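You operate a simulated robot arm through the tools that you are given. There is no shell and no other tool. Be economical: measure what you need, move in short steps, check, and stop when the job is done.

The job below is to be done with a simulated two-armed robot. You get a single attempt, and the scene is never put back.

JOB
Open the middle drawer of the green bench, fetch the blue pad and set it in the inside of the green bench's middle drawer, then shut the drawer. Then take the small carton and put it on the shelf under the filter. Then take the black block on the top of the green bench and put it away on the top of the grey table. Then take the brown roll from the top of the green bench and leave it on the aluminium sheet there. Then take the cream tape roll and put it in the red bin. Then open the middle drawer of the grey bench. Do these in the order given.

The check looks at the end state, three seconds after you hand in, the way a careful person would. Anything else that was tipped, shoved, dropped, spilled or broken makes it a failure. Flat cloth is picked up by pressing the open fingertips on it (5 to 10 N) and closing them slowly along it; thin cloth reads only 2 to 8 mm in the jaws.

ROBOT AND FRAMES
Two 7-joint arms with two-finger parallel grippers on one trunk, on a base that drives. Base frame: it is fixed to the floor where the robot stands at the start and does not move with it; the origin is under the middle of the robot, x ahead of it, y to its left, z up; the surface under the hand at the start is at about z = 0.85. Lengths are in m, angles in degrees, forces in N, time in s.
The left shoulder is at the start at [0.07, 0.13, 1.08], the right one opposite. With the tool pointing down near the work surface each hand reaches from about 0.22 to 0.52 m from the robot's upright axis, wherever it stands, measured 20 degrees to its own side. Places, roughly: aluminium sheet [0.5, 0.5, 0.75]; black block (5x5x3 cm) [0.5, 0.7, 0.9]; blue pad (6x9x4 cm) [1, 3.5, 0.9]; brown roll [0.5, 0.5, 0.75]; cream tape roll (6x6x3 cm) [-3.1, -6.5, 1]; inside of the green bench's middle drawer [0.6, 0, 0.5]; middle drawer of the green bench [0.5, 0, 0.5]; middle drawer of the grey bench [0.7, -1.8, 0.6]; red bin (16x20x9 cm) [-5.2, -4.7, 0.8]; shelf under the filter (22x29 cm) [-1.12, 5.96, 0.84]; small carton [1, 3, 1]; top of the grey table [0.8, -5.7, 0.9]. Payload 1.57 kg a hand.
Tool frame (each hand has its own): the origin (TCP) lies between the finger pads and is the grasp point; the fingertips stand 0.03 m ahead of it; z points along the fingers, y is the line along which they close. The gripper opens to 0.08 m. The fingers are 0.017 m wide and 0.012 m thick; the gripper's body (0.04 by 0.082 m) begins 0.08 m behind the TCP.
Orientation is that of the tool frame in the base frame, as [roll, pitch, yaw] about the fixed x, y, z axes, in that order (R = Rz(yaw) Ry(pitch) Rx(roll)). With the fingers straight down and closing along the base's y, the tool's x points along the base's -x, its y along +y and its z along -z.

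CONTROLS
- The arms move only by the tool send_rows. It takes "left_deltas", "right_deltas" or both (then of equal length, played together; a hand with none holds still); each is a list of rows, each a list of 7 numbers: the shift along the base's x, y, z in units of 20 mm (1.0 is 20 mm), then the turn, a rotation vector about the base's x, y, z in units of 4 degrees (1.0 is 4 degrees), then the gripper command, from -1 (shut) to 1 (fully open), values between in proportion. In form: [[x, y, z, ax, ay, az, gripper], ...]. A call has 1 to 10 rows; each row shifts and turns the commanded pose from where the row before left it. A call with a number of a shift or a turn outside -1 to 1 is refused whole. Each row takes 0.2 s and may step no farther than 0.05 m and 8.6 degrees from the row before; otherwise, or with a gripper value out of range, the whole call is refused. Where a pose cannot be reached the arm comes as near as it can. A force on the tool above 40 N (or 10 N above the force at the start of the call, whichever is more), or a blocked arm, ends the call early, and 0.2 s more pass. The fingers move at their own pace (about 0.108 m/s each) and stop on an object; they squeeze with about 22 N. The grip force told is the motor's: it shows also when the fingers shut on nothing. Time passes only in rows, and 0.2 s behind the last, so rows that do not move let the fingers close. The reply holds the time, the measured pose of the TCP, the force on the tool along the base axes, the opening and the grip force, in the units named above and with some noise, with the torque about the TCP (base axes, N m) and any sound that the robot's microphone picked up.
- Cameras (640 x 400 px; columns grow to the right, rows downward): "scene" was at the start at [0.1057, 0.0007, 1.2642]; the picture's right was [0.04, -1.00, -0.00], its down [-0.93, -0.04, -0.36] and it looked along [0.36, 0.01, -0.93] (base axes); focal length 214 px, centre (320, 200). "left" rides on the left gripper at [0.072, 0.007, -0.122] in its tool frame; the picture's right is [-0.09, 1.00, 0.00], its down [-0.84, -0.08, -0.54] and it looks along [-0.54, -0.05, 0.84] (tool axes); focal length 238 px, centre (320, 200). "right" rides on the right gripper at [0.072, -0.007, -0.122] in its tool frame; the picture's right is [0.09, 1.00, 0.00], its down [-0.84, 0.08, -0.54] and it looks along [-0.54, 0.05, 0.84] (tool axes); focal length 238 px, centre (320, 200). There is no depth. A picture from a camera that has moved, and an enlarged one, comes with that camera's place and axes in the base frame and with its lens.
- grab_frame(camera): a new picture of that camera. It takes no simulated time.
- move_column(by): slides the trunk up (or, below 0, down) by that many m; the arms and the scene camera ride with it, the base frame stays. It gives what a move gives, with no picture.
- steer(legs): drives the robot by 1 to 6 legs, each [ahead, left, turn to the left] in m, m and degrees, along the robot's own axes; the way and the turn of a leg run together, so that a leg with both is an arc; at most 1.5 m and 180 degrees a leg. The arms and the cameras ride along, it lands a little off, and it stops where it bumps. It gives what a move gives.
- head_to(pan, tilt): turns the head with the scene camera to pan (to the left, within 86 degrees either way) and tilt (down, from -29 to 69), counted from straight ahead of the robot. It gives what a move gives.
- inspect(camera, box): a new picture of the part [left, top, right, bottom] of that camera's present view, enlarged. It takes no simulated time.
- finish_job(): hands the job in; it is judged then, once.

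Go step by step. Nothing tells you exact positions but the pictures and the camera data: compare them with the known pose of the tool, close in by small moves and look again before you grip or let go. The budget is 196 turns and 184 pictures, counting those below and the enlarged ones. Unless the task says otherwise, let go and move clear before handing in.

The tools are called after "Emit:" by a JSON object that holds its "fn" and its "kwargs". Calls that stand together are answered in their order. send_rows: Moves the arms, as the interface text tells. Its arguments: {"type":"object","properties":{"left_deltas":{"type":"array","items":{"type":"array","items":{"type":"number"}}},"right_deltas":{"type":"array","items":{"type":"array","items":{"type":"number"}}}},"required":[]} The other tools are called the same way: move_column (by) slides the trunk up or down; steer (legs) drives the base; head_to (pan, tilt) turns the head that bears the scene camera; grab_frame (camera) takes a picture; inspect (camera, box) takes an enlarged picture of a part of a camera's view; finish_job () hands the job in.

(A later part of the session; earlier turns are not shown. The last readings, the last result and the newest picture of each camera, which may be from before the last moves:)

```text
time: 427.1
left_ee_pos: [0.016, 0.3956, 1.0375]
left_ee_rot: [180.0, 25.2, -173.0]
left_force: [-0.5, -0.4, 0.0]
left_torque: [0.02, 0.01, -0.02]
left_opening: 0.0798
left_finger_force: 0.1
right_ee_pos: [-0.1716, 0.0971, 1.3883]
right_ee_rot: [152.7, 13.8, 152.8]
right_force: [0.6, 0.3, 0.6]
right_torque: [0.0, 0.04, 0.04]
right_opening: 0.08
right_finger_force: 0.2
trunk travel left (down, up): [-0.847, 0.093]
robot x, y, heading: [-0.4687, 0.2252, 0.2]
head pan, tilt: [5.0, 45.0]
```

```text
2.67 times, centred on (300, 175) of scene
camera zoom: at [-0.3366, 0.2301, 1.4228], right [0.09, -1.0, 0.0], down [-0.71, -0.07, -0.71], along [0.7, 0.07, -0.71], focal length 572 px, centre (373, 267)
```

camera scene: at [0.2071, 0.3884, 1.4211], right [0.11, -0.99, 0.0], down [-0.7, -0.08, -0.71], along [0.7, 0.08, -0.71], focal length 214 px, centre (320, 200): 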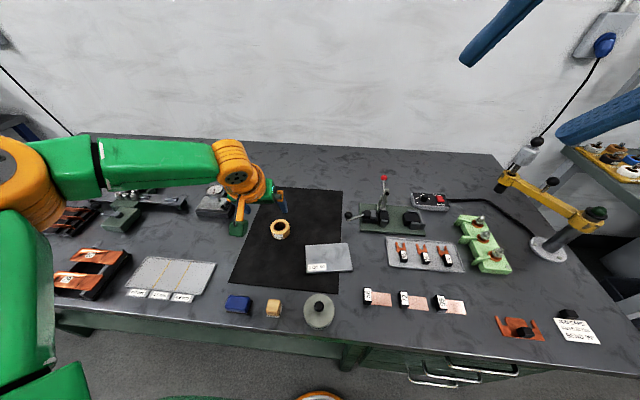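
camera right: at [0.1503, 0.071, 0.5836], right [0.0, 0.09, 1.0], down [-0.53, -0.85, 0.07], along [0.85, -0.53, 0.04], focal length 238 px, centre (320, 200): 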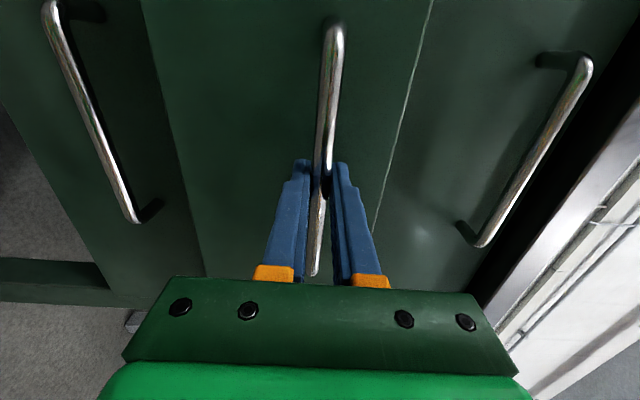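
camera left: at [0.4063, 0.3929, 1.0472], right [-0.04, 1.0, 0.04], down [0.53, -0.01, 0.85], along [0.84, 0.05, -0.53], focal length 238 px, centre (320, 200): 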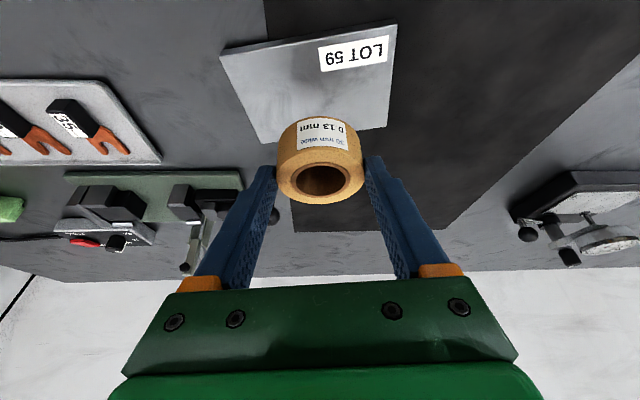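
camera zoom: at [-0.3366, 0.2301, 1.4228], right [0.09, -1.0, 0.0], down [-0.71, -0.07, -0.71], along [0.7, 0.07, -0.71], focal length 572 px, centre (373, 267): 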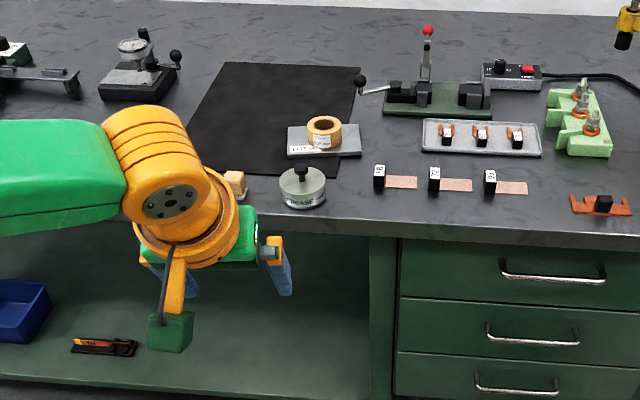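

The roll stands on the sheet. Next: the cream tape roll, far at about [-3.1, −6.5]. I turn and drive down the wide lane.

Emit:
{"fn": "steer", "kwargs": {"legs": [[0, 0, -90], [1.35, -0.4, 0], [1.4, -0.4, 0], [1.3, 0, 0]]}}

Emit:
{"fn": "head_to", "kwargs": {"pan": -20, "tilt": 15}}

Emit:
{"fn": "grab_frame", "kwargs": {"camera": "scene"}}

```text
time: 450.9
left_ee_pos: [-0.9851, -4.3019, 1.0379]
left_ee_rot: [-179.9, 25.2, 98.0]
left_force: [-0.9, 0.1, 0.1]
left_torque: [0.03, 0.03, -0.04]
left_opening: 0.0798
left_finger_force: 0.1
right_ee_pos: [-1.2886, -4.1162, 1.3896]
right_ee_rot: [152.5, 14.0, 63.7]
right_force: [-0.7, -0.3, -0.1]
right_torque: [-0.02, -0.03, 0.0]
right_opening: 0.08
right_finger_force: 0.0
trunk travel left (down, up): [-0.847, 0.093]
robot x, y, heading: [-1.1647, -3.8185, -88.6]
head pan, tilt: [5.0, 45.0]
```

```text
time: 451.8
left_ee_pos: [-0.9851, -4.3021, 1.0381]
left_ee_rot: [180.0, 25.1, 98.0]
left_force: [-0.3, -0.7, 1.0]
left_torque: [-0.06, -0.02, 0.0]
left_opening: 0.0801
left_finger_force: 0.1
right_ee_pos: [-1.2866, -4.1173, 1.3887]
right_ee_rot: [152.5, 14.1, 63.9]
right_force: [0.3, -0.3, 0.2]
right_torque: [0.0, 0.02, 0.03]
right_opening: 0.0803
right_finger_force: 0.1
trunk travel left (down, up): [-0.847, 0.093]
robot x, y, heading: [-1.1651, -3.8207, -88.9]
head pan, tilt: [-20.0, 15.0]
```

```text
60 pictures are left
camera scene: at [-1.1942, -3.9607, 1.4698], right [-0.95, 0.32, 0.0], down [0.08, 0.25, -0.97], along [-0.31, -0.91, -0.26], focal length 214 px, centre (320, 200)
```

scene: 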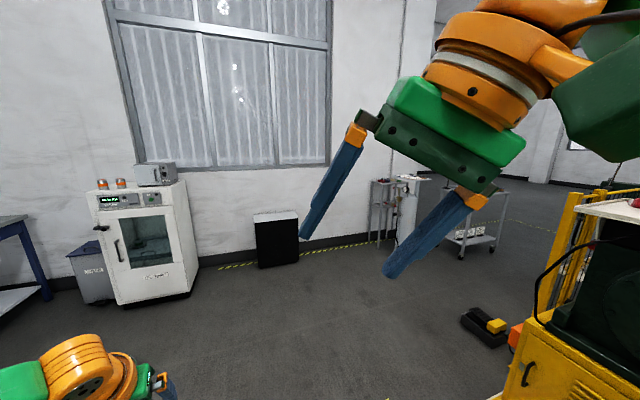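

Emit:
{"fn": "steer", "kwargs": {"legs": [[1.3, 0, -1.1], [0.25, -1.3, 0]]}}

Emit:
{"fn": "head_to", "kwargs": {"pan": -30, "tilt": 30}}

Emit:
{"fn": "grab_frame", "kwargs": {"camera": "scene"}}

```text
time: 464.5
left_ee_pos: [-2.2321, -5.8913, 1.039]
left_ee_rot: [-179.9, 25.2, 98.3]
left_force: [0.3, -0.7, 0.0]
left_torque: [0.02, 0.01, 0.02]
left_opening: 0.0799
left_finger_force: 0.1
right_ee_pos: [-2.5352, -5.7083, 1.3891]
right_ee_rot: [152.5, 14.0, 64.2]
right_force: [0.5, -0.9, -0.4]
right_torque: [0.0, 0.0, 0.0]
right_opening: 0.0802
right_finger_force: 0.1
trunk travel left (down, up): [-0.847, 0.093]
robot x, y, heading: [-2.4163, -5.4098, -88.4]
head pan, tilt: [-20.0, 15.0]
```

```text
time: 465.3
left_ee_pos: [-2.2319, -5.8896, 1.0391]
left_ee_rot: [-179.9, 25.2, 98.5]
left_force: [0.3, 0.4, 0.0]
left_torque: [0.01, -0.02, 0.01]
left_opening: 0.0801
left_finger_force: 0.0
right_ee_pos: [-2.5373, -5.7077, 1.3901]
right_ee_rot: [152.6, 14.0, 64.2]
right_force: [0.2, 0.2, -0.1]
right_torque: [0.01, -0.03, 0.0]
right_opening: 0.0799
right_finger_force: 0.1
trunk travel left (down, up): [-0.847, 0.093]
robot x, y, heading: [-2.4115, -5.4095, -88.2]
head pan, tilt: [-30.0, 30.0]
```

```text
59 pictures are left
camera scene: at [-2.4573, -5.5416, 1.4457], right [-0.88, 0.47, 0.0], down [0.24, 0.44, -0.87], along [-0.41, -0.76, -0.5], focal length 214 px, centre (320, 200)
```

scene: 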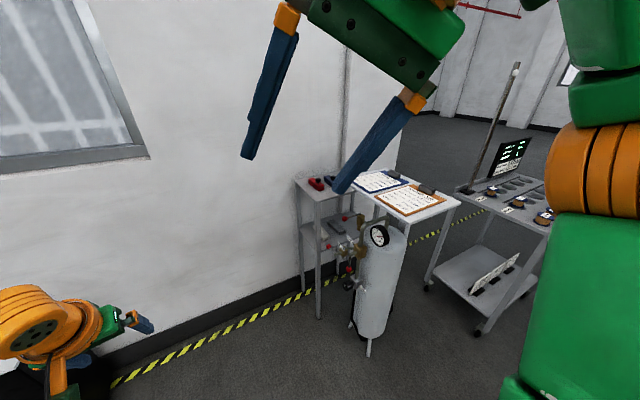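

Emit:
{"fn": "inspect", "kwargs": {"camera": "scene", "box": [280, 150, 472, 270]}}

```text
3.33 times, centred on (376, 210) of scene
camera zoom: at [-2.4573, -5.5416, 1.4457], right [-0.88, 0.47, 0.0], down [0.24, 0.44, -0.87], along [-0.41, -0.76, -0.5], focal length 715 px, centre (133, 167)
```

zoom: 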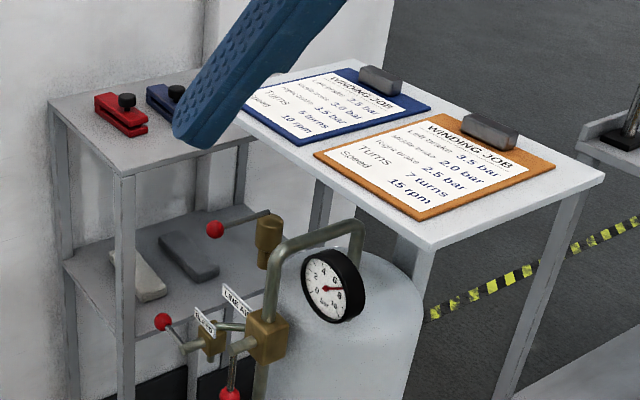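

The roll must be hidden behind my right finger on the small table. I move closer and turn to −135° for a clear view with the left hand on that side.

Emit:
{"fn": "steer", "kwargs": {"legs": [[0.35, -0.12, 0], [0, 0, -46]]}}

Emit:
{"fn": "head_to", "kwargs": {"pan": 5, "tilt": 40}}

Emit:
{"fn": "grab_frame", "kwargs": {"camera": "scene"}}

```text
time: 469.8
left_ee_pos: [-2.7478, -6.225, 1.0382]
left_ee_rot: [-179.9, 25.1, 51.8]
left_force: [-0.3, 0.9, 0.0]
left_torque: [-0.02, 0.01, 0.0]
left_opening: 0.08
left_finger_force: 0.0
right_ee_pos: [-2.8234, -5.8778, 1.3904]
right_ee_rot: [152.5, 14.0, 17.5]
right_force: [0.3, 0.6, -0.5]
right_torque: [-0.02, -0.03, 0.02]
right_opening: 0.08
right_finger_force: 0.1
trunk travel left (down, up): [-0.847, 0.093]
robot x, y, heading: [-2.5273, -5.7625, -134.9]
head pan, tilt: [-30.0, 30.0]
```

```text
time: 470.8
left_ee_pos: [-2.7473, -6.2245, 1.0402]
left_ee_rot: [-180.0, 25.2, 51.9]
left_force: [0.5, 0.3, 1.0]
left_torque: [0.01, -0.02, 0.0]
left_opening: 0.08
left_finger_force: 0.0
right_ee_pos: [-2.825, -5.8771, 1.3904]
right_ee_rot: [152.6, 13.9, 17.6]
right_force: [-0.1, -0.7, -0.6]
right_torque: [0.0, -0.01, -0.02]
right_opening: 0.0798
right_finger_force: 0.0
trunk travel left (down, up): [-0.847, 0.093]
robot x, y, heading: [-2.524, -5.7607, -134.9]
head pan, tilt: [5.0, 40.0]
```

```text
57 pictures are left
camera scene: at [-2.6155, -5.8632, 1.4303], right [-0.77, 0.64, 0.0], down [0.41, 0.49, -0.77], along [-0.49, -0.59, -0.64], focal length 214 px, centre (320, 200)
```

scene: 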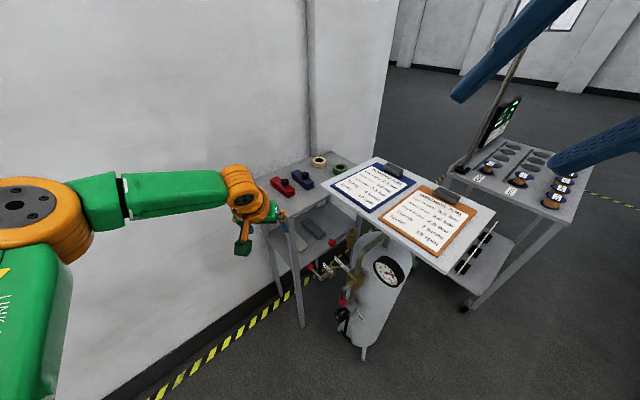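

Emit:
{"fn": "inspect", "kwargs": {"camera": "scene", "box": [250, 130, 378, 210]}}

```text
5.00 times, centred on (314, 170) of scene
camera zoom: at [-2.6155, -5.8632, 1.4303], right [-0.77, 0.64, 0.0], down [0.41, 0.49, -0.77], along [-0.49, -0.59, -0.64], focal length 1072 px, centre (350, 350)
```

zoom: 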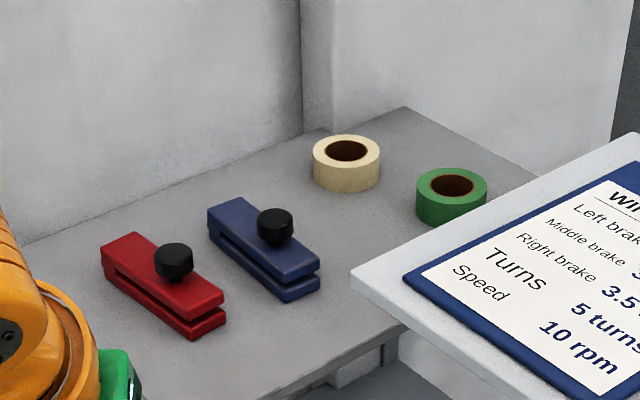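

The cream roll is at the back of the small table, ≈[-3.14, −6.50], table top ≈0.93; green tape and clamps nearby. I turn to face −x and come alongside, keeping clear of the gas cylinder.

Emit:
{"fn": "move_column", "kwargs": {"by": 0.09}}

Emit:
{"fn": "steer", "kwargs": {"legs": [[0, 0, -45], [0.15, 0.33, 0]]}}

Emit:
{"fn": "head_to", "kwargs": {"pan": 42, "tilt": 45}}

Emit:
{"fn": "grab_frame", "kwargs": {"camera": "scene"}}

```text
time: 472.0
left_ee_pos: [-2.7467, -6.225, 1.129]
left_ee_rot: [-180.0, 25.3, 51.8]
left_force: [-0.5, 0.8, 0.1]
left_torque: [-0.02, 0.04, -0.02]
left_opening: 0.0801
left_finger_force: 0.1
right_ee_pos: [-2.8242, -5.8787, 1.4791]
right_ee_rot: [152.5, 14.0, 17.6]
right_force: [-0.3, -0.4, 0.7]
right_torque: [0.03, -0.01, 0.0]
right_opening: 0.08
right_finger_force: 0.1
trunk travel left (down, up): [-0.937, 0.003]
robot x, y, heading: [-2.5257, -5.7599, -134.8]
head pan, tilt: [5.0, 40.0]
```

```text
time: 476.4
left_ee_pos: [-3.1536, -6.2671, 1.1296]
left_ee_rot: [179.9, 25.3, 7.4]
left_force: [-0.2, -0.3, 0.3]
left_torque: [-0.03, -0.02, -0.01]
left_opening: 0.0801
left_finger_force: 0.1
right_ee_pos: [-2.9642, -5.9643, 1.4809]
right_ee_rot: [152.3, 14.0, -27.0]
right_force: [0.0, 0.7, -0.7]
right_torque: [0.0, 0.05, 0.0]
right_opening: 0.0798
right_finger_force: 0.0
trunk travel left (down, up): [-0.937, 0.003]
robot x, y, heading: [-2.6691, -6.093, -179.4]
head pan, tilt: [5.0, 40.0]
```

```text
time: 477.4
left_ee_pos: [-3.1543, -6.2678, 1.128]
left_ee_rot: [-180.0, 25.1, 7.2]
left_force: [0.2, 0.3, 0.2]
left_torque: [0.05, -0.02, 0.03]
left_opening: 0.0798
left_finger_force: 0.1
right_ee_pos: [-2.9671, -5.9686, 1.4788]
right_ee_rot: [152.6, 14.0, -26.8]
right_force: [0.2, -0.6, -0.1]
right_torque: [0.03, 0.0, 0.0]
right_opening: 0.0801
right_finger_force: 0.1
trunk travel left (down, up): [-0.937, 0.003]
robot x, y, heading: [-2.6711, -6.0899, -179.3]
head pan, tilt: [42.0, 45.0]
```

```text
55 pictures are left
camera scene: at [-2.7819, -6.1513, 1.513], right [-0.68, 0.74, 0.0], down [0.52, 0.48, -0.71], along [-0.52, -0.48, -0.71], focal length 214 px, centre (320, 200)
```

scene: 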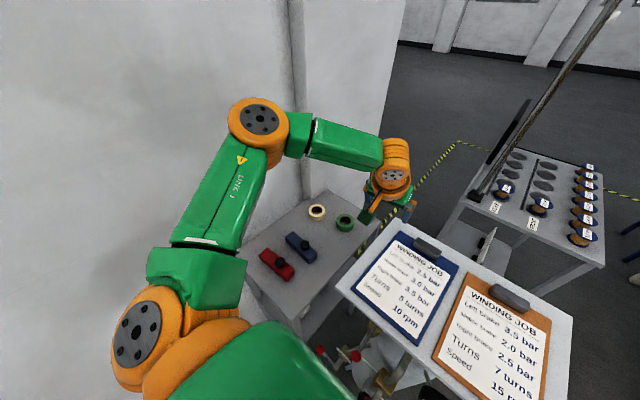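

The left elbow would touch the wall there. The right arm's elbow points away from the wall, so I back off, turn to −90°, and re-pose the right hand (vertical, 15° lean) for this pick, tucking the left one back.

Emit:
{"fn": "steer", "kwargs": {"legs": [[-0.2, -0.3, 0], [0, 0, 89.5]]}}

Emit:
{"fn": "send_rows", "kwargs": {"right_deltas": [[-0.88, -0.35, -1, 0.189, 0.934, 0.721, 1], [-0.88, -0.35, -1, 0.189, 0.934, 0.721, 1], [-0.88, -0.35, -1, 0.189, 0.934, 0.721, 1], [-0.88, -0.35, -1, 0.189, 0.934, 0.721, 1], [-0.88, -0.35, -1, 0.189, 0.934, 0.721, 1], [-0.88, -0.35, -1, 0.189, 0.934, 0.721, 1], [-0.88, -0.35, -1, 0.189, 0.934, 0.721, 1], [-0.88, -0.35, -1, 0, 0, 0, 1], [-0.88, -0.35, -1, 0, 0, 0, 1]], "left_deltas": [[0, 1, 0, 0, 0, 0, 1], [0, 1, 0, 0, 0, 0, 1], [0, 1, 0, 0, 0, 0, 1], [0, 1, 0, 0, 0, 0, 1], [0, 1, 0, 0, 0, 0, 1], [0, 1, 0, 0, 0, 0, 1], [0, 0, 0, 0, 0, 0, 1], [0, 0, 0, 0, 0, 0, 1], [0, 0, 0, 0, 0, 0, 1]]}}

Emit:
{"fn": "send_rows", "kwargs": {"right_deltas": [[-0.88, -0.35, -1, 0, 0, 0, 1], [-0.88, -0.35, -1, 0, 0, 0, 1], [-0.88, -0.35, -1, 0, 0, 0, 1], [-0.88, -0.35, -1, 0, 0, 0, 1], [-0.88, -0.35, -1, 0, 0, 0, 1], [-0.88, -0.35, -1, 0, 0, 0, 1], [-0.88, -0.35, -1, 0, 0, 0, 1], [-0.88, -0.35, -1, 0, 0, 0, 1]]}}

Emit:
{"fn": "grab_frame", "kwargs": {"camera": "scene"}}

```text
time: 483.6
left_ee_pos: [-2.3083, -6.2764, 1.1294]
left_ee_rot: [180.0, 25.2, 96.8]
left_force: [0.1, 0.2, 0.0]
left_torque: [-0.05, -0.04, 0.0]
left_opening: 0.0799
left_finger_force: 0.1
right_ee_pos: [-2.6077, -6.0861, 1.4795]
right_ee_rot: [152.5, 14.0, 62.6]
right_force: [0.1, -0.3, 0.3]
right_torque: [-0.02, 0.03, -0.03]
right_opening: 0.0797
right_finger_force: 0.0
trunk travel left (down, up): [-0.937, 0.003]
robot x, y, heading: [-2.4772, -5.7903, -89.9]
head pan, tilt: [42.0, 45.0]
```

```text
time: 485.6
left_ee_pos: [-2.3088, -6.1573, 1.1289]
left_ee_rot: [179.9, 25.3, 96.8]
left_force: [-0.5, -0.1, -0.5]
left_torque: [-0.03, -0.02, -0.01]
left_opening: 0.0801
left_finger_force: 0.0
right_ee_pos: [-2.7663, -6.1491, 1.2989]
right_ee_rot: [179.9, 14.9, 90.1]
right_force: [-0.7, 0.7, 0.6]
right_torque: [-0.03, 0.0, -0.03]
right_opening: 0.0799
right_finger_force: 0.1
trunk travel left (down, up): [-0.937, 0.003]
robot x, y, heading: [-2.4836, -5.791, -90.1]
head pan, tilt: [42.0, 45.0]
```

```text
time: 487.4
left_ee_pos: [-2.3088, -6.1581, 1.1269]
left_ee_rot: [-180.0, 25.1, 96.8]
left_force: [0.1, -0.1, 0.2]
left_torque: [-0.01, 0.04, -0.04]
left_opening: 0.0799
left_finger_force: 0.1
right_ee_pos: [-2.8653, -6.1875, 1.1414]
right_ee_rot: [-180.0, 15.2, 89.8]
right_force: [0.2, -0.9, -0.8]
right_torque: [0.0, 0.0, 0.0]
right_opening: 0.08
right_finger_force: 0.0
right hand out of reach, approached as far as the arm can: row 6, 7, 8
trunk travel left (down, up): [-0.937, 0.003]
robot x, y, heading: [-2.4782, -5.7929, -89.7]
head pan, tilt: [42.0, 45.0]
```

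```text
54 pictures are left
camera scene: at [-2.4244, -5.904, 1.513], right [-0.74, -0.67, 0.0], down [-0.47, 0.53, -0.71], along [0.47, -0.52, -0.71], focal length 214 px, centre (320, 200)
```

scene: 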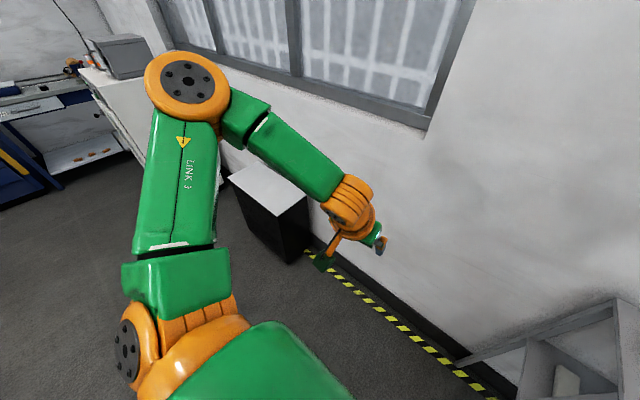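

The right hand is now well posed. I drive so it stands over the cream roll.

Emit:
{"fn": "steer", "kwargs": {"legs": [[0.327, -0.262, 0]]}}

Emit:
{"fn": "head_to", "kwargs": {"pan": -40, "tilt": 50}}

Emit:
{"fn": "grab_frame", "kwargs": {"camera": "scene"}}

Emit:
{"fn": "grab_frame", "kwargs": {"camera": "right"}}

```text
time: 489.9
left_ee_pos: [-2.5694, -6.4816, 1.1288]
left_ee_rot: [-179.9, 25.2, 97.3]
left_force: [0.1, 0.4, -0.1]
left_torque: [-0.03, 0.03, 0.0]
left_opening: 0.08
left_finger_force: 0.1
right_ee_pos: [-3.1256, -6.516, 1.1439]
right_ee_rot: [-179.9, 15.1, 90.4]
right_force: [-0.1, 0.5, -0.1]
right_torque: [-0.01, 0.02, 0.0]
right_opening: 0.08
right_finger_force: 0.0
trunk travel left (down, up): [-0.937, 0.003]
robot x, y, heading: [-2.7432, -6.1189, -89.4]
head pan, tilt: [42.0, 45.0]
```

```text
time: 491.5
left_ee_pos: [-2.5726, -6.484, 1.1282]
left_ee_rot: [179.9, 25.0, 97.3]
left_force: [0.2, -0.5, -0.2]
left_torque: [0.01, -0.03, -0.01]
left_opening: 0.08
left_finger_force: 0.0
right_ee_pos: [-3.1267, -6.5175, 1.1427]
right_ee_rot: [-179.9, 15.1, 90.4]
right_force: [-0.3, -0.2, -0.1]
right_torque: [0.0, 0.01, 0.0]
right_opening: 0.0797
right_finger_force: 0.0
trunk travel left (down, up): [-0.937, 0.003]
robot x, y, heading: [-2.7417, -6.1201, -89.1]
head pan, tilt: [-40.0, 50.0]
```

```text
53 pictures are left
camera scene: at [-2.7924, -6.2303, 1.5061], right [-0.77, 0.63, 0.0], down [0.49, 0.59, -0.64], along [-0.41, -0.5, -0.77], focal length 214 px, centre (320, 200)
```

scene: 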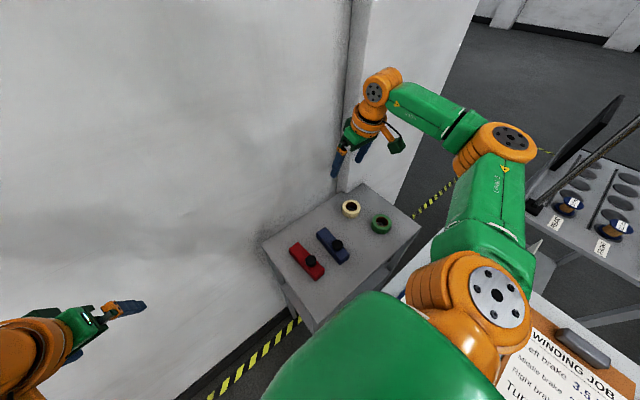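

```text
52 pictures are left
camera right: at [-3.133, -6.4168, 1.2408], right [1.0, 0.1, -0.03], down [0.08, -0.67, 0.74], along [0.05, -0.74, -0.67], focal length 238 px, centre (320, 200)
```

right: 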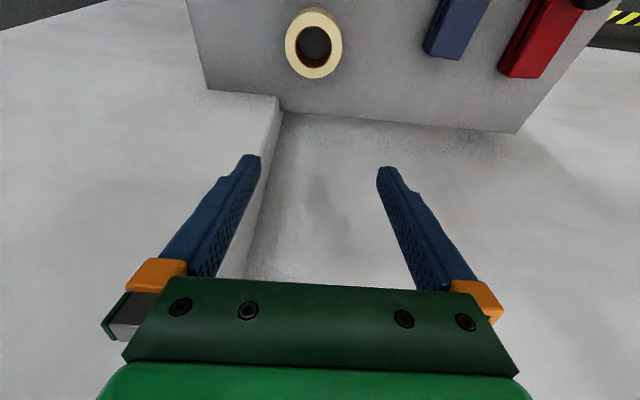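

Roll at ≈[-3.141, −6.496]. Adjust and lower.

Emit:
{"fn": "send_rows", "kwargs": {"right_deltas": [[-0.35, 0.5, 0, 0, 0, 0, 0.85], [-0.35, 0.5, 0, 0, 0, 0, 0.85]]}}

Emit:
{"fn": "move_column", "kwargs": {"by": -0.135}}

Emit:
{"fn": "grab_frame", "kwargs": {"camera": "right"}}

```text
time: 492.1
left_ee_pos: [-2.5709, -6.4829, 1.1285]
left_ee_rot: [-180.0, 25.2, 97.3]
left_force: [0.4, 0.2, 0.4]
left_torque: [0.0, -0.02, 0.03]
left_opening: 0.0798
left_finger_force: 0.0
right_ee_pos: [-3.1343, -6.496, 1.1414]
right_ee_rot: [-179.9, 15.1, 90.3]
right_force: [0.4, -0.5, -0.1]
right_torque: [0.0, -0.04, -0.08]
right_opening: 0.0745
right_finger_force: 0.0
right hand out of reach, approached as far as the arm can: row 2
trunk travel left (down, up): [-0.937, 0.003]
robot x, y, heading: [-2.7413, -6.1176, -89.7]
head pan, tilt: [-40.0, 50.0]
```

```text
time: 493.7
left_ee_pos: [-2.5707, -6.4836, 0.9933]
left_ee_rot: [-179.9, 25.2, 97.3]
left_force: [0.5, 0.5, 0.0]
left_torque: [0.0, -0.03, 0.03]
left_opening: 0.0803
left_finger_force: 0.0
right_ee_pos: [-3.1336, -6.4974, 1.0068]
right_ee_rot: [-179.8, 15.1, 90.2]
right_force: [0.2, -0.5, -0.2]
right_torque: [-0.01, 0.02, 0.0]
right_opening: 0.0739
right_finger_force: 0.0
trunk travel left (down, up): [-0.802, 0.138]
robot x, y, heading: [-2.7459, -6.118, -89.5]
head pan, tilt: [-40.0, 50.0]
```

```text
51 pictures are left
camera right: at [-3.1398, -6.3955, 1.1049], right [1.0, 0.09, -0.03], down [0.08, -0.67, 0.74], along [0.05, -0.74, -0.67], focal length 238 px, centre (320, 200)
```

right: 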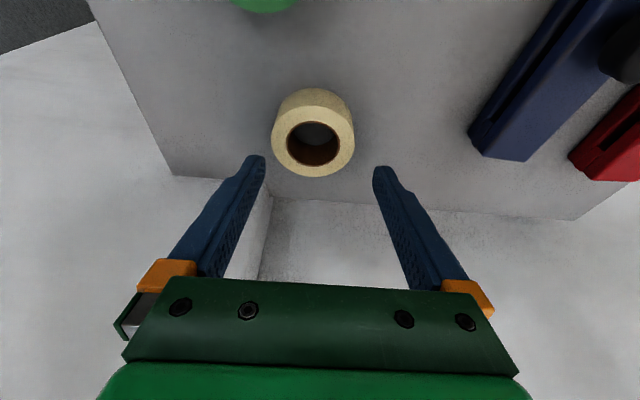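

Emit:
{"fn": "move_column", "kwargs": {"by": -0.035}}

Emit:
{"fn": "send_rows", "kwargs": {"right_deltas": [[-0.15, 0, -0.2, 0, 0, 0, 0.85], [-0.1, 0, -0.15, 0, 0, 0, 0.85], [0, 0, 0, 0, 0, 0, 0.85]]}}

Emit:
{"fn": "grab_frame", "kwargs": {"camera": "right"}}

```text
time: 494.5
left_ee_pos: [-2.5691, -6.4831, 0.9591]
left_ee_rot: [-179.9, 25.2, 97.4]
left_force: [-0.3, -0.9, -0.2]
left_torque: [0.01, -0.01, 0.07]
left_opening: 0.0799
left_finger_force: 0.1
right_ee_pos: [-3.1317, -6.497, 0.9735]
right_ee_rot: [-179.8, 15.3, 90.2]
right_force: [-2.0, -4.3, 14.4]
right_torque: [-0.11, -0.47, -0.31]
right_opening: 0.0715
right_finger_force: 0.1
trunk travel left (down, up): [-0.767, 0.173]
robot x, y, heading: [-2.7406, -6.12, -89.4]
head pan, tilt: [-40.0, 50.0]
```

```text
time: 495.0
left_ee_pos: [-2.5686, -6.4795, 0.9595]
left_ee_rot: [-180.0, 25.4, 97.4]
left_force: [-0.8, -0.4, 0.6]
left_torque: [0.0, -0.02, 0.02]
left_opening: 0.0801
left_finger_force: 0.0
right_ee_pos: [-3.134, -6.4951, 0.9727]
right_ee_rot: [-179.6, 16.4, 90.2]
right_force: [0.9, -0.4, 18.0]
right_torque: [0.0, -0.75, -0.08]
right_opening: 0.0742
right_finger_force: 0.3
right hand out of reach, approached as far as the arm can: row 2
trunk travel left (down, up): [-0.767, 0.173]
robot x, y, heading: [-2.747, -6.1195, -89.4]
head pan, tilt: [-40.0, 50.0]
stopped in row 2 (right hand): the force on the tool passed its limit at 42 N (the readings are from after the stop); the commanded pose is now the measured one
```

```text
50 pictures are left
camera right: at [-3.1388, -6.3927, 1.0694], right [1.0, 0.09, -0.03], down [0.08, -0.65, 0.76], along [0.05, -0.75, -0.65], focal length 238 px, centre (320, 200)
```

right: 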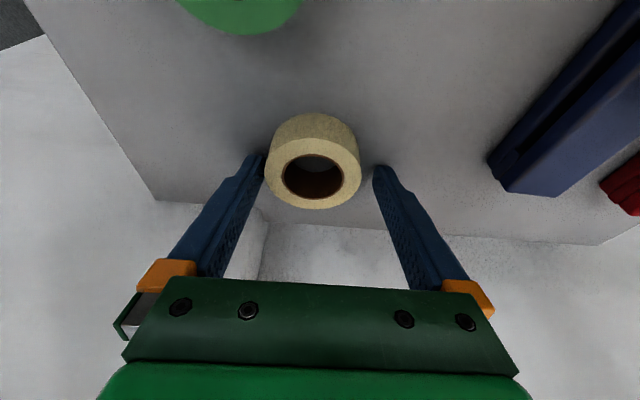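

The tips touch the table, straddling the roll. Relieve slightly, close, and lift.

Emit:
{"fn": "send_rows", "kwargs": {"right_deltas": [[-0.1, 0, 0.2, 0, 0, 0, 0.85], [0, 0, 0, 0, 0, 0, 0.4], [0, 0, 0, 0, 0, 0, -1], [0, 0, 0, 0, 0, 0, -1], [0, 0, 0, 0, 0, 0, -1]]}}

Emit:
{"fn": "move_column", "kwargs": {"by": 0.04}}

Emit:
{"fn": "grab_frame", "kwargs": {"camera": "right"}}

```text
time: 496.2
left_ee_pos: [-2.5707, -6.483, 0.9594]
left_ee_rot: [179.9, 25.2, 97.3]
left_force: [-0.9, 0.3, -0.4]
left_torque: [0.01, 0.01, 0.02]
left_opening: 0.0799
left_finger_force: 0.0
right_ee_pos: [-3.1337, -6.4987, 0.974]
right_ee_rot: [-179.6, 15.7, 90.1]
right_force: [0.2, 0.1, -0.3]
right_torque: [-0.01, 0.03, 0.03]
right_opening: 0.0543
right_finger_force: 22.2
trunk travel left (down, up): [-0.767, 0.173]
robot x, y, heading: [-2.7495, -6.1161, -89.5]
head pan, tilt: [-40.0, 50.0]
```

```text
time: 497.0
left_ee_pos: [-2.5708, -6.483, 0.9981]
left_ee_rot: [180.0, 25.1, 97.2]
left_force: [-0.1, -0.7, -0.4]
left_torque: [0.03, 0.03, 0.03]
left_opening: 0.0799
left_finger_force: 0.2
right_ee_pos: [-3.1353, -6.4985, 1.0126]
right_ee_rot: [-179.7, 15.8, 90.1]
right_force: [-0.5, -0.8, -0.8]
right_torque: [0.01, 0.01, -0.01]
right_opening: 0.0542
right_finger_force: 22.3
trunk travel left (down, up): [-0.807, 0.133]
robot x, y, heading: [-2.7419, -6.1213, -89.2]
head pan, tilt: [-40.0, 50.0]
```

```text
49 pictures are left
camera right: at [-3.141, -6.3968, 1.1105], right [1.0, 0.09, -0.03], down [0.08, -0.66, 0.75], along [0.05, -0.75, -0.66], focal length 238 px, centre (320, 200)
```

right: 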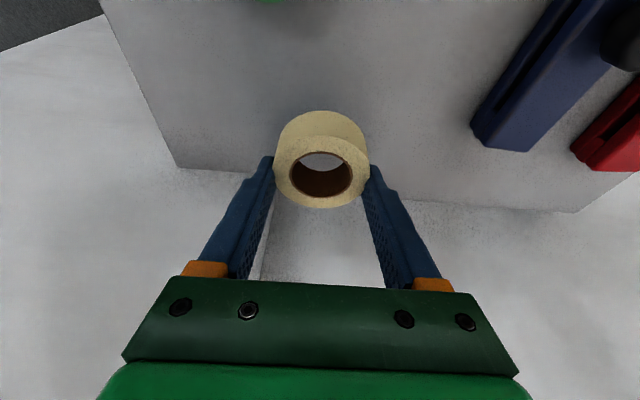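

Cream roll held. I raise, back off, and look west towards the red bin.

Emit:
{"fn": "move_column", "kwargs": {"by": 0.13}}

Emit:
{"fn": "steer", "kwargs": {"legs": [[-0.55, 0.25, 0], [0, 0, -90]]}}

Emit:
{"fn": "head_to", "kwargs": {"pan": 0, "tilt": 20}}

Emit:
{"fn": "grab_frame", "kwargs": {"camera": "scene"}}

```text
time: 498.6
left_ee_pos: [-2.5703, -6.4839, 1.1277]
left_ee_rot: [180.0, 25.1, 97.2]
left_force: [0.4, 0.2, -0.7]
left_torque: [-0.01, 0.0, -0.01]
left_opening: 0.0804
left_finger_force: 0.0
right_ee_pos: [-3.1351, -6.4987, 1.1437]
right_ee_rot: [-179.7, 15.8, 90.1]
right_force: [-0.2, -0.2, -0.9]
right_torque: [0.02, -0.02, 0.04]
right_opening: 0.0545
right_finger_force: 22.1
trunk travel left (down, up): [-0.937, 0.003]
robot x, y, heading: [-2.741, -6.1194, -89.4]
head pan, tilt: [-40.0, 50.0]
```

```text
time: 505.8
left_ee_pos: [-2.8638, -5.744, 1.1283]
left_ee_rot: [179.9, 25.0, 8.5]
left_force: [0.0, 1.1, -0.8]
left_torque: [-0.01, 0.01, 0.01]
left_opening: 0.0797
left_finger_force: 0.0
right_ee_pos: [-2.8921, -5.1799, 1.1425]
right_ee_rot: [-179.6, 15.9, 1.4]
right_force: [0.3, -0.4, -0.3]
right_torque: [0.03, 0.02, 0.0]
right_opening: 0.0541
right_finger_force: 21.6
trunk travel left (down, up): [-0.937, 0.003]
robot x, y, heading: [-2.5034, -5.5622, -177.9]
head pan, tilt: [-40.0, 50.0]
```

```text
time: 506.9
left_ee_pos: [-2.8643, -5.7429, 1.1281]
left_ee_rot: [180.0, 25.3, 8.6]
left_force: [0.4, 0.3, 0.1]
left_torque: [-0.01, 0.02, 0.01]
left_opening: 0.08
left_finger_force: 0.0
right_ee_pos: [-2.8929, -5.1796, 1.1427]
right_ee_rot: [-179.6, 15.8, 1.4]
right_force: [0.0, 0.1, -0.6]
right_torque: [0.01, 0.0, -0.04]
right_opening: 0.0543
right_finger_force: 21.9
trunk travel left (down, up): [-0.937, 0.003]
robot x, y, heading: [-2.5017, -5.5628, -177.7]
head pan, tilt: [0.0, 20.0]
```

```text
48 pictures are left
camera scene: at [-2.6472, -5.5685, 1.5516], right [-0.03, 1.0, 0.0], down [0.34, 0.01, -0.94], along [-0.94, -0.03, -0.34], focal length 214 px, centre (320, 200)
```

scene: 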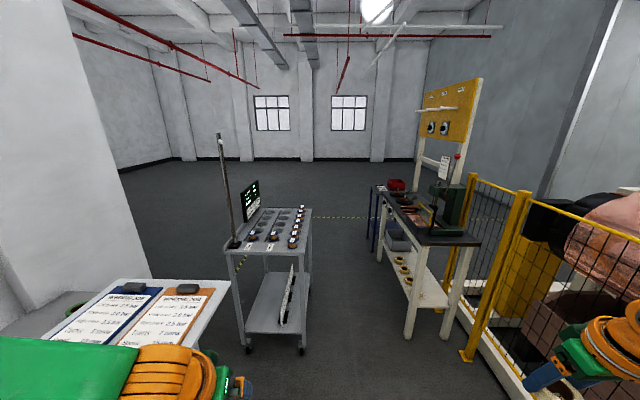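

The red bin stands at the far end of the tables, ≈[-5.2, −4.7]. The aisle between cart (y≈−5.73) and table (y≈−5.05) is passable at y≈−5.4; I go in stages.

Emit:
{"fn": "steer", "kwargs": {"legs": [[0.3, -0.16, -2.3]]}}

Emit:
{"fn": "grab_frame", "kwargs": {"camera": "scene"}}

```text
time: 509.1
left_ee_pos: [-3.1653, -5.5736, 1.1293]
left_ee_rot: [-179.9, 25.2, 6.3]
left_force: [-0.2, -0.3, -0.6]
left_torque: [0.01, 0.02, -0.01]
left_opening: 0.0799
left_finger_force: 0.2
right_ee_pos: [-3.1695, -5.0091, 1.1454]
right_ee_rot: [-179.6, 16.0, -1.0]
right_force: [-0.3, -0.1, -0.2]
right_torque: [-0.04, 0.01, 0.0]
right_opening: 0.0544
right_finger_force: 21.5
trunk travel left (down, up): [-0.937, 0.003]
robot x, y, heading: [-2.8031, -5.4034, 179.9]
head pan, tilt: [0.0, 20.0]
```

```text
47 pictures are left
camera scene: at [-2.9401, -5.4079, 1.552], right [0.01, 1.0, 0.0], down [0.34, 0.0, -0.94], along [-0.94, 0.01, -0.34], focal length 214 px, centre (320, 200)
```

scene: 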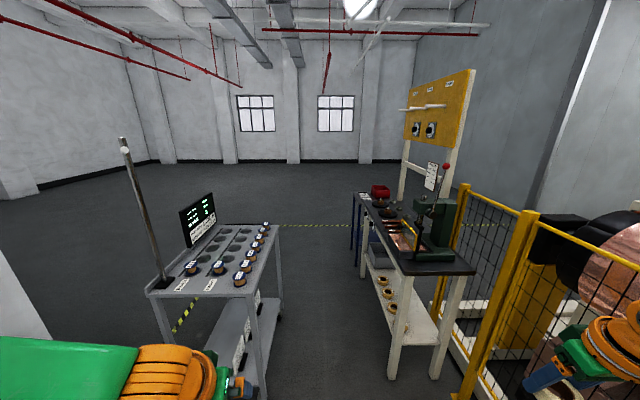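

I tuck the right hand inward a little (press lever on that side), then drive along the aisle.

Emit:
{"fn": "send_rows", "kwargs": {"right_deltas": [[-0.4, -1, 0, 0, 0, 0, -1], [-0.4, -1, 0, 0, 0, 0, -1], [-0.4, -1, 0, 0, 0, 0, -1], [-0.4, -1, 0, 0, 0, 0, -1], [-0.4, -1, 0, 0, 0, 0, -1], [-0.4, -1, 0, 0, 0, 0, -1]]}}

Emit:
{"fn": "steer", "kwargs": {"legs": [[1.0, 0.02, 0], [0.9, 0, 0]]}}

Emit:
{"fn": "head_to", "kwargs": {"pan": -50, "tilt": 35}}

Emit:
{"fn": "grab_frame", "kwargs": {"camera": "scene"}}

```text
time: 510.5
left_ee_pos: [-3.1673, -5.5747, 1.1282]
left_ee_rot: [-180.0, 25.1, 6.3]
left_force: [0.3, -0.4, 0.3]
left_torque: [0.02, -0.02, -0.01]
left_opening: 0.0801
left_finger_force: 0.0
right_ee_pos: [-3.2216, -5.1283, 1.1446]
right_ee_rot: [-179.6, 15.9, -0.9]
right_force: [0.0, 0.8, 0.1]
right_torque: [0.01, -0.04, -0.02]
right_opening: 0.0541
right_finger_force: 22.0
trunk travel left (down, up): [-0.937, 0.003]
robot x, y, heading: [-2.8009, -5.4053, 179.8]
head pan, tilt: [0.0, 20.0]
```

```text
time: 520.1
left_ee_pos: [-5.0918, -5.5766, 1.1279]
left_ee_rot: [-180.0, 25.2, 5.9]
left_force: [0.5, 0.2, -0.3]
left_torque: [-0.03, -0.01, 0.02]
left_opening: 0.08
left_finger_force: 0.0
right_ee_pos: [-5.1421, -5.1314, 1.1431]
right_ee_rot: [-179.7, 15.9, -1.4]
right_force: [0.4, -0.4, 0.0]
right_torque: [0.02, 0.01, -0.03]
right_opening: 0.0543
right_finger_force: 22.1
trunk travel left (down, up): [-0.937, 0.003]
robot x, y, heading: [-4.7239, -5.4113, 179.3]
head pan, tilt: [0.0, 20.0]
```

```text
time: 521.3
left_ee_pos: [-5.094, -5.5761, 1.1283]
left_ee_rot: [-180.0, 25.1, 5.8]
left_force: [0.4, -0.5, 0.4]
left_torque: [-0.02, -0.02, -0.01]
left_opening: 0.0798
left_finger_force: 0.1
right_ee_pos: [-5.143, -5.1323, 1.1422]
right_ee_rot: [-179.7, 15.7, -1.4]
right_force: [0.3, -0.1, -0.6]
right_torque: [0.02, -0.01, 0.02]
right_opening: 0.0545
right_finger_force: 22.5
trunk travel left (down, up): [-0.937, 0.003]
robot x, y, heading: [-4.7251, -5.4108, 179.2]
head pan, tilt: [-50.0, 35.0]
```

```text
46 pictures are left
camera scene: at [-4.8309, -5.3452, 1.5279], right [0.78, 0.63, 0.0], down [0.36, -0.44, -0.82], along [-0.52, 0.64, -0.57], focal length 214 px, centre (320, 200)
```

scene: 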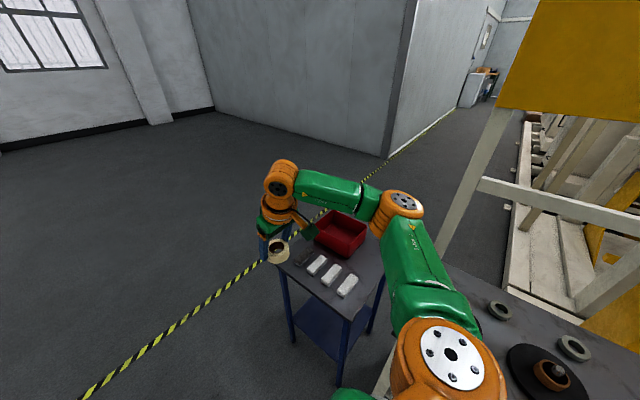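

Bin rim centre ≈[-5.20, −4.74]. I drive on, turn right ~45° and approach so the right hand stands over it.

Emit:
{"fn": "steer", "kwargs": {"legs": [[0.388, 0, 0], [0, 0, -45.5], [0.11, -0.105, 0]]}}

Emit:
{"fn": "head_to", "kwargs": {"pan": -25, "tilt": 50}}

Emit:
{"fn": "grab_frame", "kwargs": {"camera": "scene"}}

Emit:
{"fn": "grab_frame", "kwargs": {"camera": "right"}}

```text
time: 526.8
left_ee_pos: [-5.4905, -5.1195, 1.1287]
left_ee_rot: [-179.9, 25.3, -38.4]
left_force: [0.5, 0.4, -0.5]
left_torque: [0.03, -0.02, 0.0]
left_opening: 0.0801
left_finger_force: 0.0
right_ee_pos: [-5.2148, -4.7657, 1.1451]
right_ee_rot: [-179.4, 16.1, -45.7]
right_force: [-0.4, -0.1, -0.3]
right_torque: [0.0, -0.01, 0.01]
right_opening: 0.0545
right_finger_force: 21.9
trunk travel left (down, up): [-0.937, 0.003]
robot x, y, heading: [-5.1146, -5.2548, 134.7]
head pan, tilt: [-50.0, 35.0]
```

```text
time: 527.6
left_ee_pos: [-5.4893, -5.1152, 1.1281]
left_ee_rot: [179.9, 25.1, -38.4]
left_force: [0.1, 0.4, -0.2]
left_torque: [-0.01, -0.01, -0.02]
left_opening: 0.0797
left_finger_force: 0.1
right_ee_pos: [-5.2145, -4.7605, 1.1429]
right_ee_rot: [-179.8, 15.8, -45.8]
right_force: [0.2, -0.2, -0.5]
right_torque: [0.0, -0.02, 0.02]
right_opening: 0.0544
right_finger_force: 22.0
trunk travel left (down, up): [-0.937, 0.003]
robot x, y, heading: [-5.1084, -5.2619, 135.0]
head pan, tilt: [-25.0, 50.0]
```

```text
45 pictures are left
camera scene: at [-5.1738, -5.1488, 1.5061], right [0.94, 0.34, 0.0], down [0.26, -0.72, -0.64], along [-0.22, 0.6, -0.77], focal length 214 px, centre (320, 200)
```

scene: 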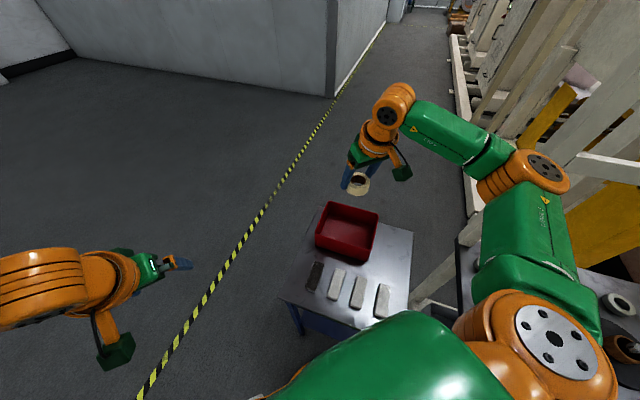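

```text
44 pictures are left
camera right: at [-5.1385, -4.831, 1.24], right [-0.65, -0.76, -0.03], down [-0.52, 0.42, 0.75], along [-0.55, 0.5, -0.66], focal length 238 px, centre (320, 200)
```

right: 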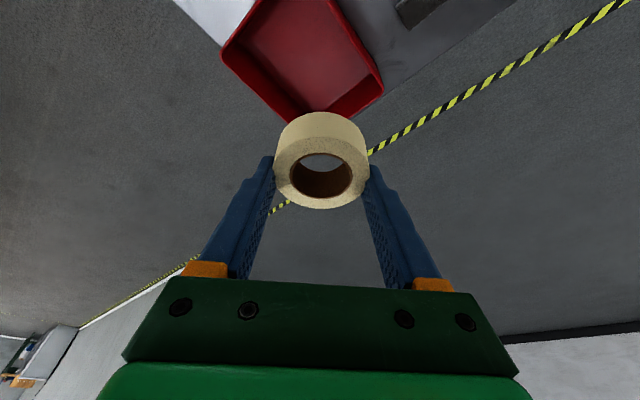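

From two views the bin rim is at ≈[-5.227, −4.694, 0.80]. I shift closer, then lower the hand partly by arm and partly by trunk so the elbow stays above the neighbouring table.

Emit:
{"fn": "steer", "kwargs": {"legs": [[0.1, -0.007, 0]]}}

Emit:
{"fn": "send_rows", "kwargs": {"right_deltas": [[0.5, 0, -0.8, 0, 0, 0, -1], [0.5, 0, -0.8, 0, 0, 0, -1], [0.5, 0, -0.8, 0, 0, 0, -1], [0.5, 0, -0.8, 0, 0, 0, -1], [0.5, 0, -0.8, 0, 0, 0, -1], [0.5, 0, -0.8, 0, 0, 0, -1], [0.5, 0, -0.8, 0, 0, 0, -1], [0, 0, -0.8, 0, 0, 0, -1], [0, 0, -0.8, 0, 0, 0, -1]]}}

Emit:
{"fn": "grab_frame", "kwargs": {"camera": "right"}}

Emit:
{"fn": "grab_frame", "kwargs": {"camera": "scene"}}

```text
time: 528.8
left_ee_pos: [-5.5493, -5.0468, 1.1304]
left_ee_rot: [-179.9, 25.5, -38.4]
left_force: [0.3, -0.3, 0.2]
left_torque: [0.02, 0.02, 0.0]
left_opening: 0.0803
left_finger_force: 0.0
right_ee_pos: [-5.2741, -4.6939, 1.1445]
right_ee_rot: [-179.6, 16.2, -45.6]
right_force: [-0.1, -0.1, -0.2]
right_torque: [0.03, 0.0, -0.01]
right_opening: 0.0541
right_finger_force: 21.9
trunk travel left (down, up): [-0.937, 0.003]
robot x, y, heading: [-5.1747, -5.1805, 134.8]
head pan, tilt: [-25.0, 50.0]
```

```text
time: 530.8
left_ee_pos: [-5.5545, -5.0424, 1.1296]
left_ee_rot: [179.9, 25.1, -38.5]
left_force: [0.2, 0.4, 0.0]
left_torque: [-0.01, 0.01, 0.02]
left_opening: 0.0801
left_finger_force: 0.0
right_ee_pos: [-5.2104, -4.6879, 1.0]
right_ee_rot: [-179.7, 15.7, -45.7]
right_force: [-0.7, 0.1, 0.3]
right_torque: [0.0, 0.01, -0.01]
right_opening: 0.0541
right_finger_force: 22.2
trunk travel left (down, up): [-0.937, 0.003]
robot x, y, heading: [-5.1758, -5.182, 135.1]
head pan, tilt: [-25.0, 50.0]
```

```text
43 pictures are left
camera right: at [-5.1331, -4.7569, 1.0973], right [-0.65, -0.76, -0.03], down [-0.52, 0.41, 0.75], along [-0.56, 0.5, -0.66], focal length 238 px, centre (320, 200)
```

right: 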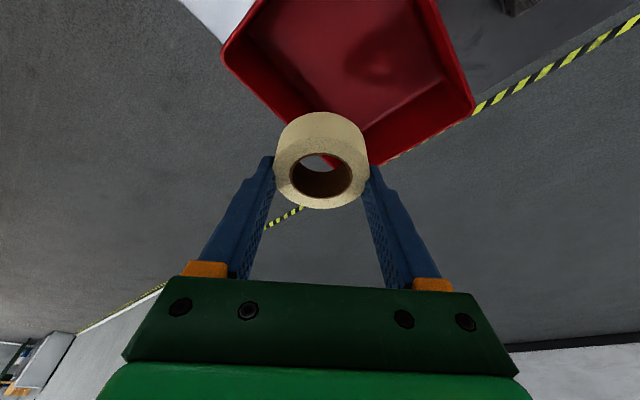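

```text
42 pictures are left
camera scene: at [-5.2382, -5.0749, 1.5061], right [0.94, 0.34, 0.0], down [0.26, -0.72, -0.64], along [-0.22, 0.6, -0.77], focal length 214 px, centre (320, 200)
```

scene: 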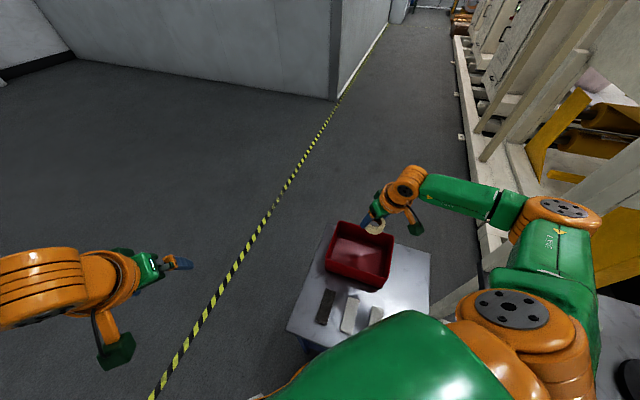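

Emit:
{"fn": "send_rows", "kwargs": {"right_deltas": [[-0.6, -0.4, 0, 0, 0, 0, -1], [-0.6, -0.4, 0, 0, 0, 0, -1]]}}

Emit:
{"fn": "move_column", "kwargs": {"by": -0.14}}

Emit:
{"fn": "grab_frame", "kwargs": {"camera": "right"}}

Emit:
{"fn": "grab_frame", "kwargs": {"camera": "scene"}}

```text
time: 531.4
left_ee_pos: [-5.5534, -5.0416, 1.1278]
left_ee_rot: [-179.9, 25.1, -38.4]
left_force: [-0.8, 0.0, 0.1]
left_torque: [-0.04, 0.01, 0.01]
left_opening: 0.0799
left_finger_force: 0.1
right_ee_pos: [-5.2351, -4.704, 0.9998]
right_ee_rot: [-179.5, 15.8, -45.7]
right_force: [0.3, -0.5, 0.1]
right_torque: [0.02, 0.0, -0.01]
right_opening: 0.0543
right_finger_force: 22.2
trunk travel left (down, up): [-0.937, 0.003]
robot x, y, heading: [-5.1777, -5.1832, 134.8]
head pan, tilt: [-25.0, 50.0]
```

```text
time: 533.1
left_ee_pos: [-5.5549, -5.0415, 0.9878]
left_ee_rot: [180.0, 25.1, -38.5]
left_force: [0.4, -0.1, -0.4]
left_torque: [-0.01, 0.02, -0.01]
left_opening: 0.0798
left_finger_force: 0.1
right_ee_pos: [-5.2336, -4.7046, 0.8601]
right_ee_rot: [-179.6, 15.7, -45.7]
right_force: [-0.7, -0.2, 0.1]
right_torque: [0.0, 0.02, 0.03]
right_opening: 0.0545
right_finger_force: 22.0
trunk travel left (down, up): [-0.797, 0.143]
robot x, y, heading: [-5.178, -5.1847, 134.8]
head pan, tilt: [-25.0, 50.0]
```

```text
41 pictures are left
camera right: at [-5.1572, -4.7727, 0.957], right [-0.65, -0.76, -0.03], down [-0.52, 0.41, 0.75], along [-0.55, 0.5, -0.66], focal length 238 px, centre (320, 200)
```

right: 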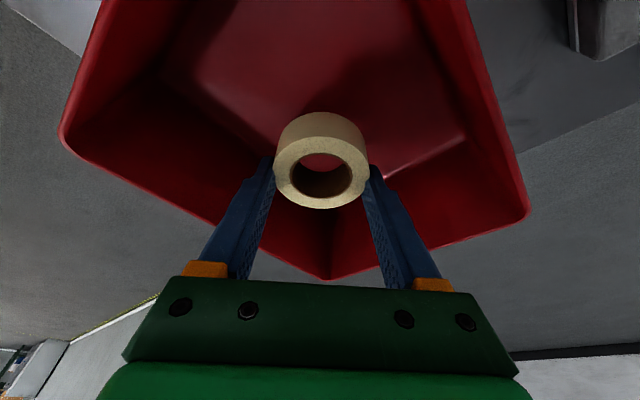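

```text
40 pictures are left
camera scene: at [-5.2379, -5.0752, 1.3661], right [0.94, 0.34, 0.0], down [0.26, -0.72, -0.64], along [-0.22, 0.6, -0.77], focal length 214 px, centre (320, 200)
```

scene: 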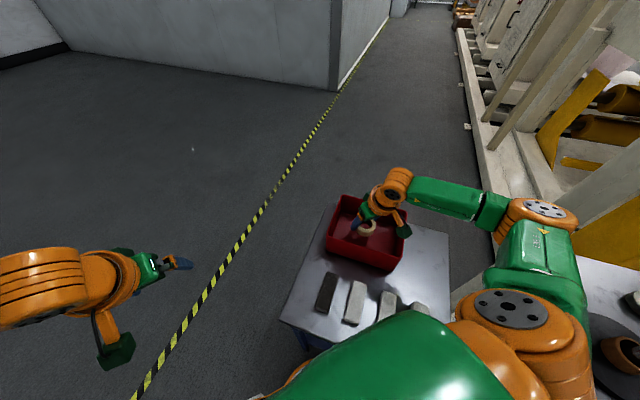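

Centred over the bin. Lower into it and release.

Emit:
{"fn": "send_rows", "kwargs": {"right_deltas": [[0, 0, -0.6, 0, 0, 0, -1], [0, 0, -0.6, 0, 0, 0, -1], [0, 0, -0.6, 0, 0, 0, -1], [0, 0, -0.5, 0, 0, 0, -1], [0, 0, -0.4, 0, 0, 0, -1]]}}

Emit:
{"fn": "grab_frame", "kwargs": {"camera": "right"}}

```text
time: 534.3
left_ee_pos: [-5.5512, -5.0473, 0.99]
left_ee_rot: [-179.7, 25.6, -38.4]
left_force: [-0.2, -0.1, 0.1]
left_torque: [0.01, -0.03, -0.03]
left_opening: 0.0801
left_finger_force: 0.0
right_ee_pos: [-5.2348, -4.7044, 0.8157]
right_ee_rot: [-179.4, 17.1, -45.9]
right_force: [5.2, -6.7, 23.5]
right_torque: [-0.82, -0.13, 0.23]
right_opening: 0.054
right_finger_force: 21.9
trunk travel left (down, up): [-0.797, 0.143]
robot x, y, heading: [-5.1741, -5.1818, 134.6]
head pan, tilt: [-25.0, 50.0]
stopped in row 5 (right hand): the force on the tool passed its limit at 45 N (the readings are from after the stop); the commanded pose is now the measured one
```

```text
39 pictures are left
camera right: at [-5.1565, -4.7755, 0.9099], right [-0.65, -0.76, -0.04], down [-0.51, 0.4, 0.76], along [-0.56, 0.52, -0.64], focal length 238 px, centre (320, 200)
```

right: 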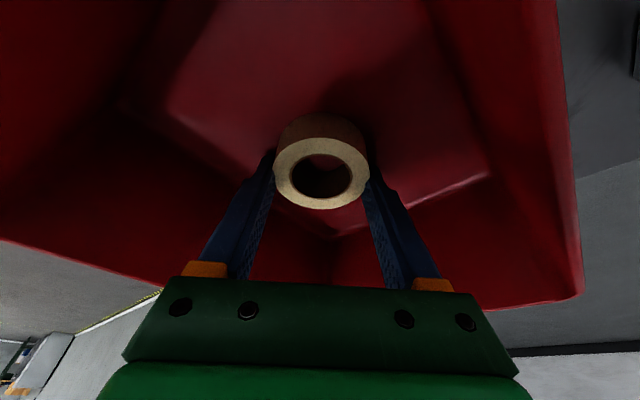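

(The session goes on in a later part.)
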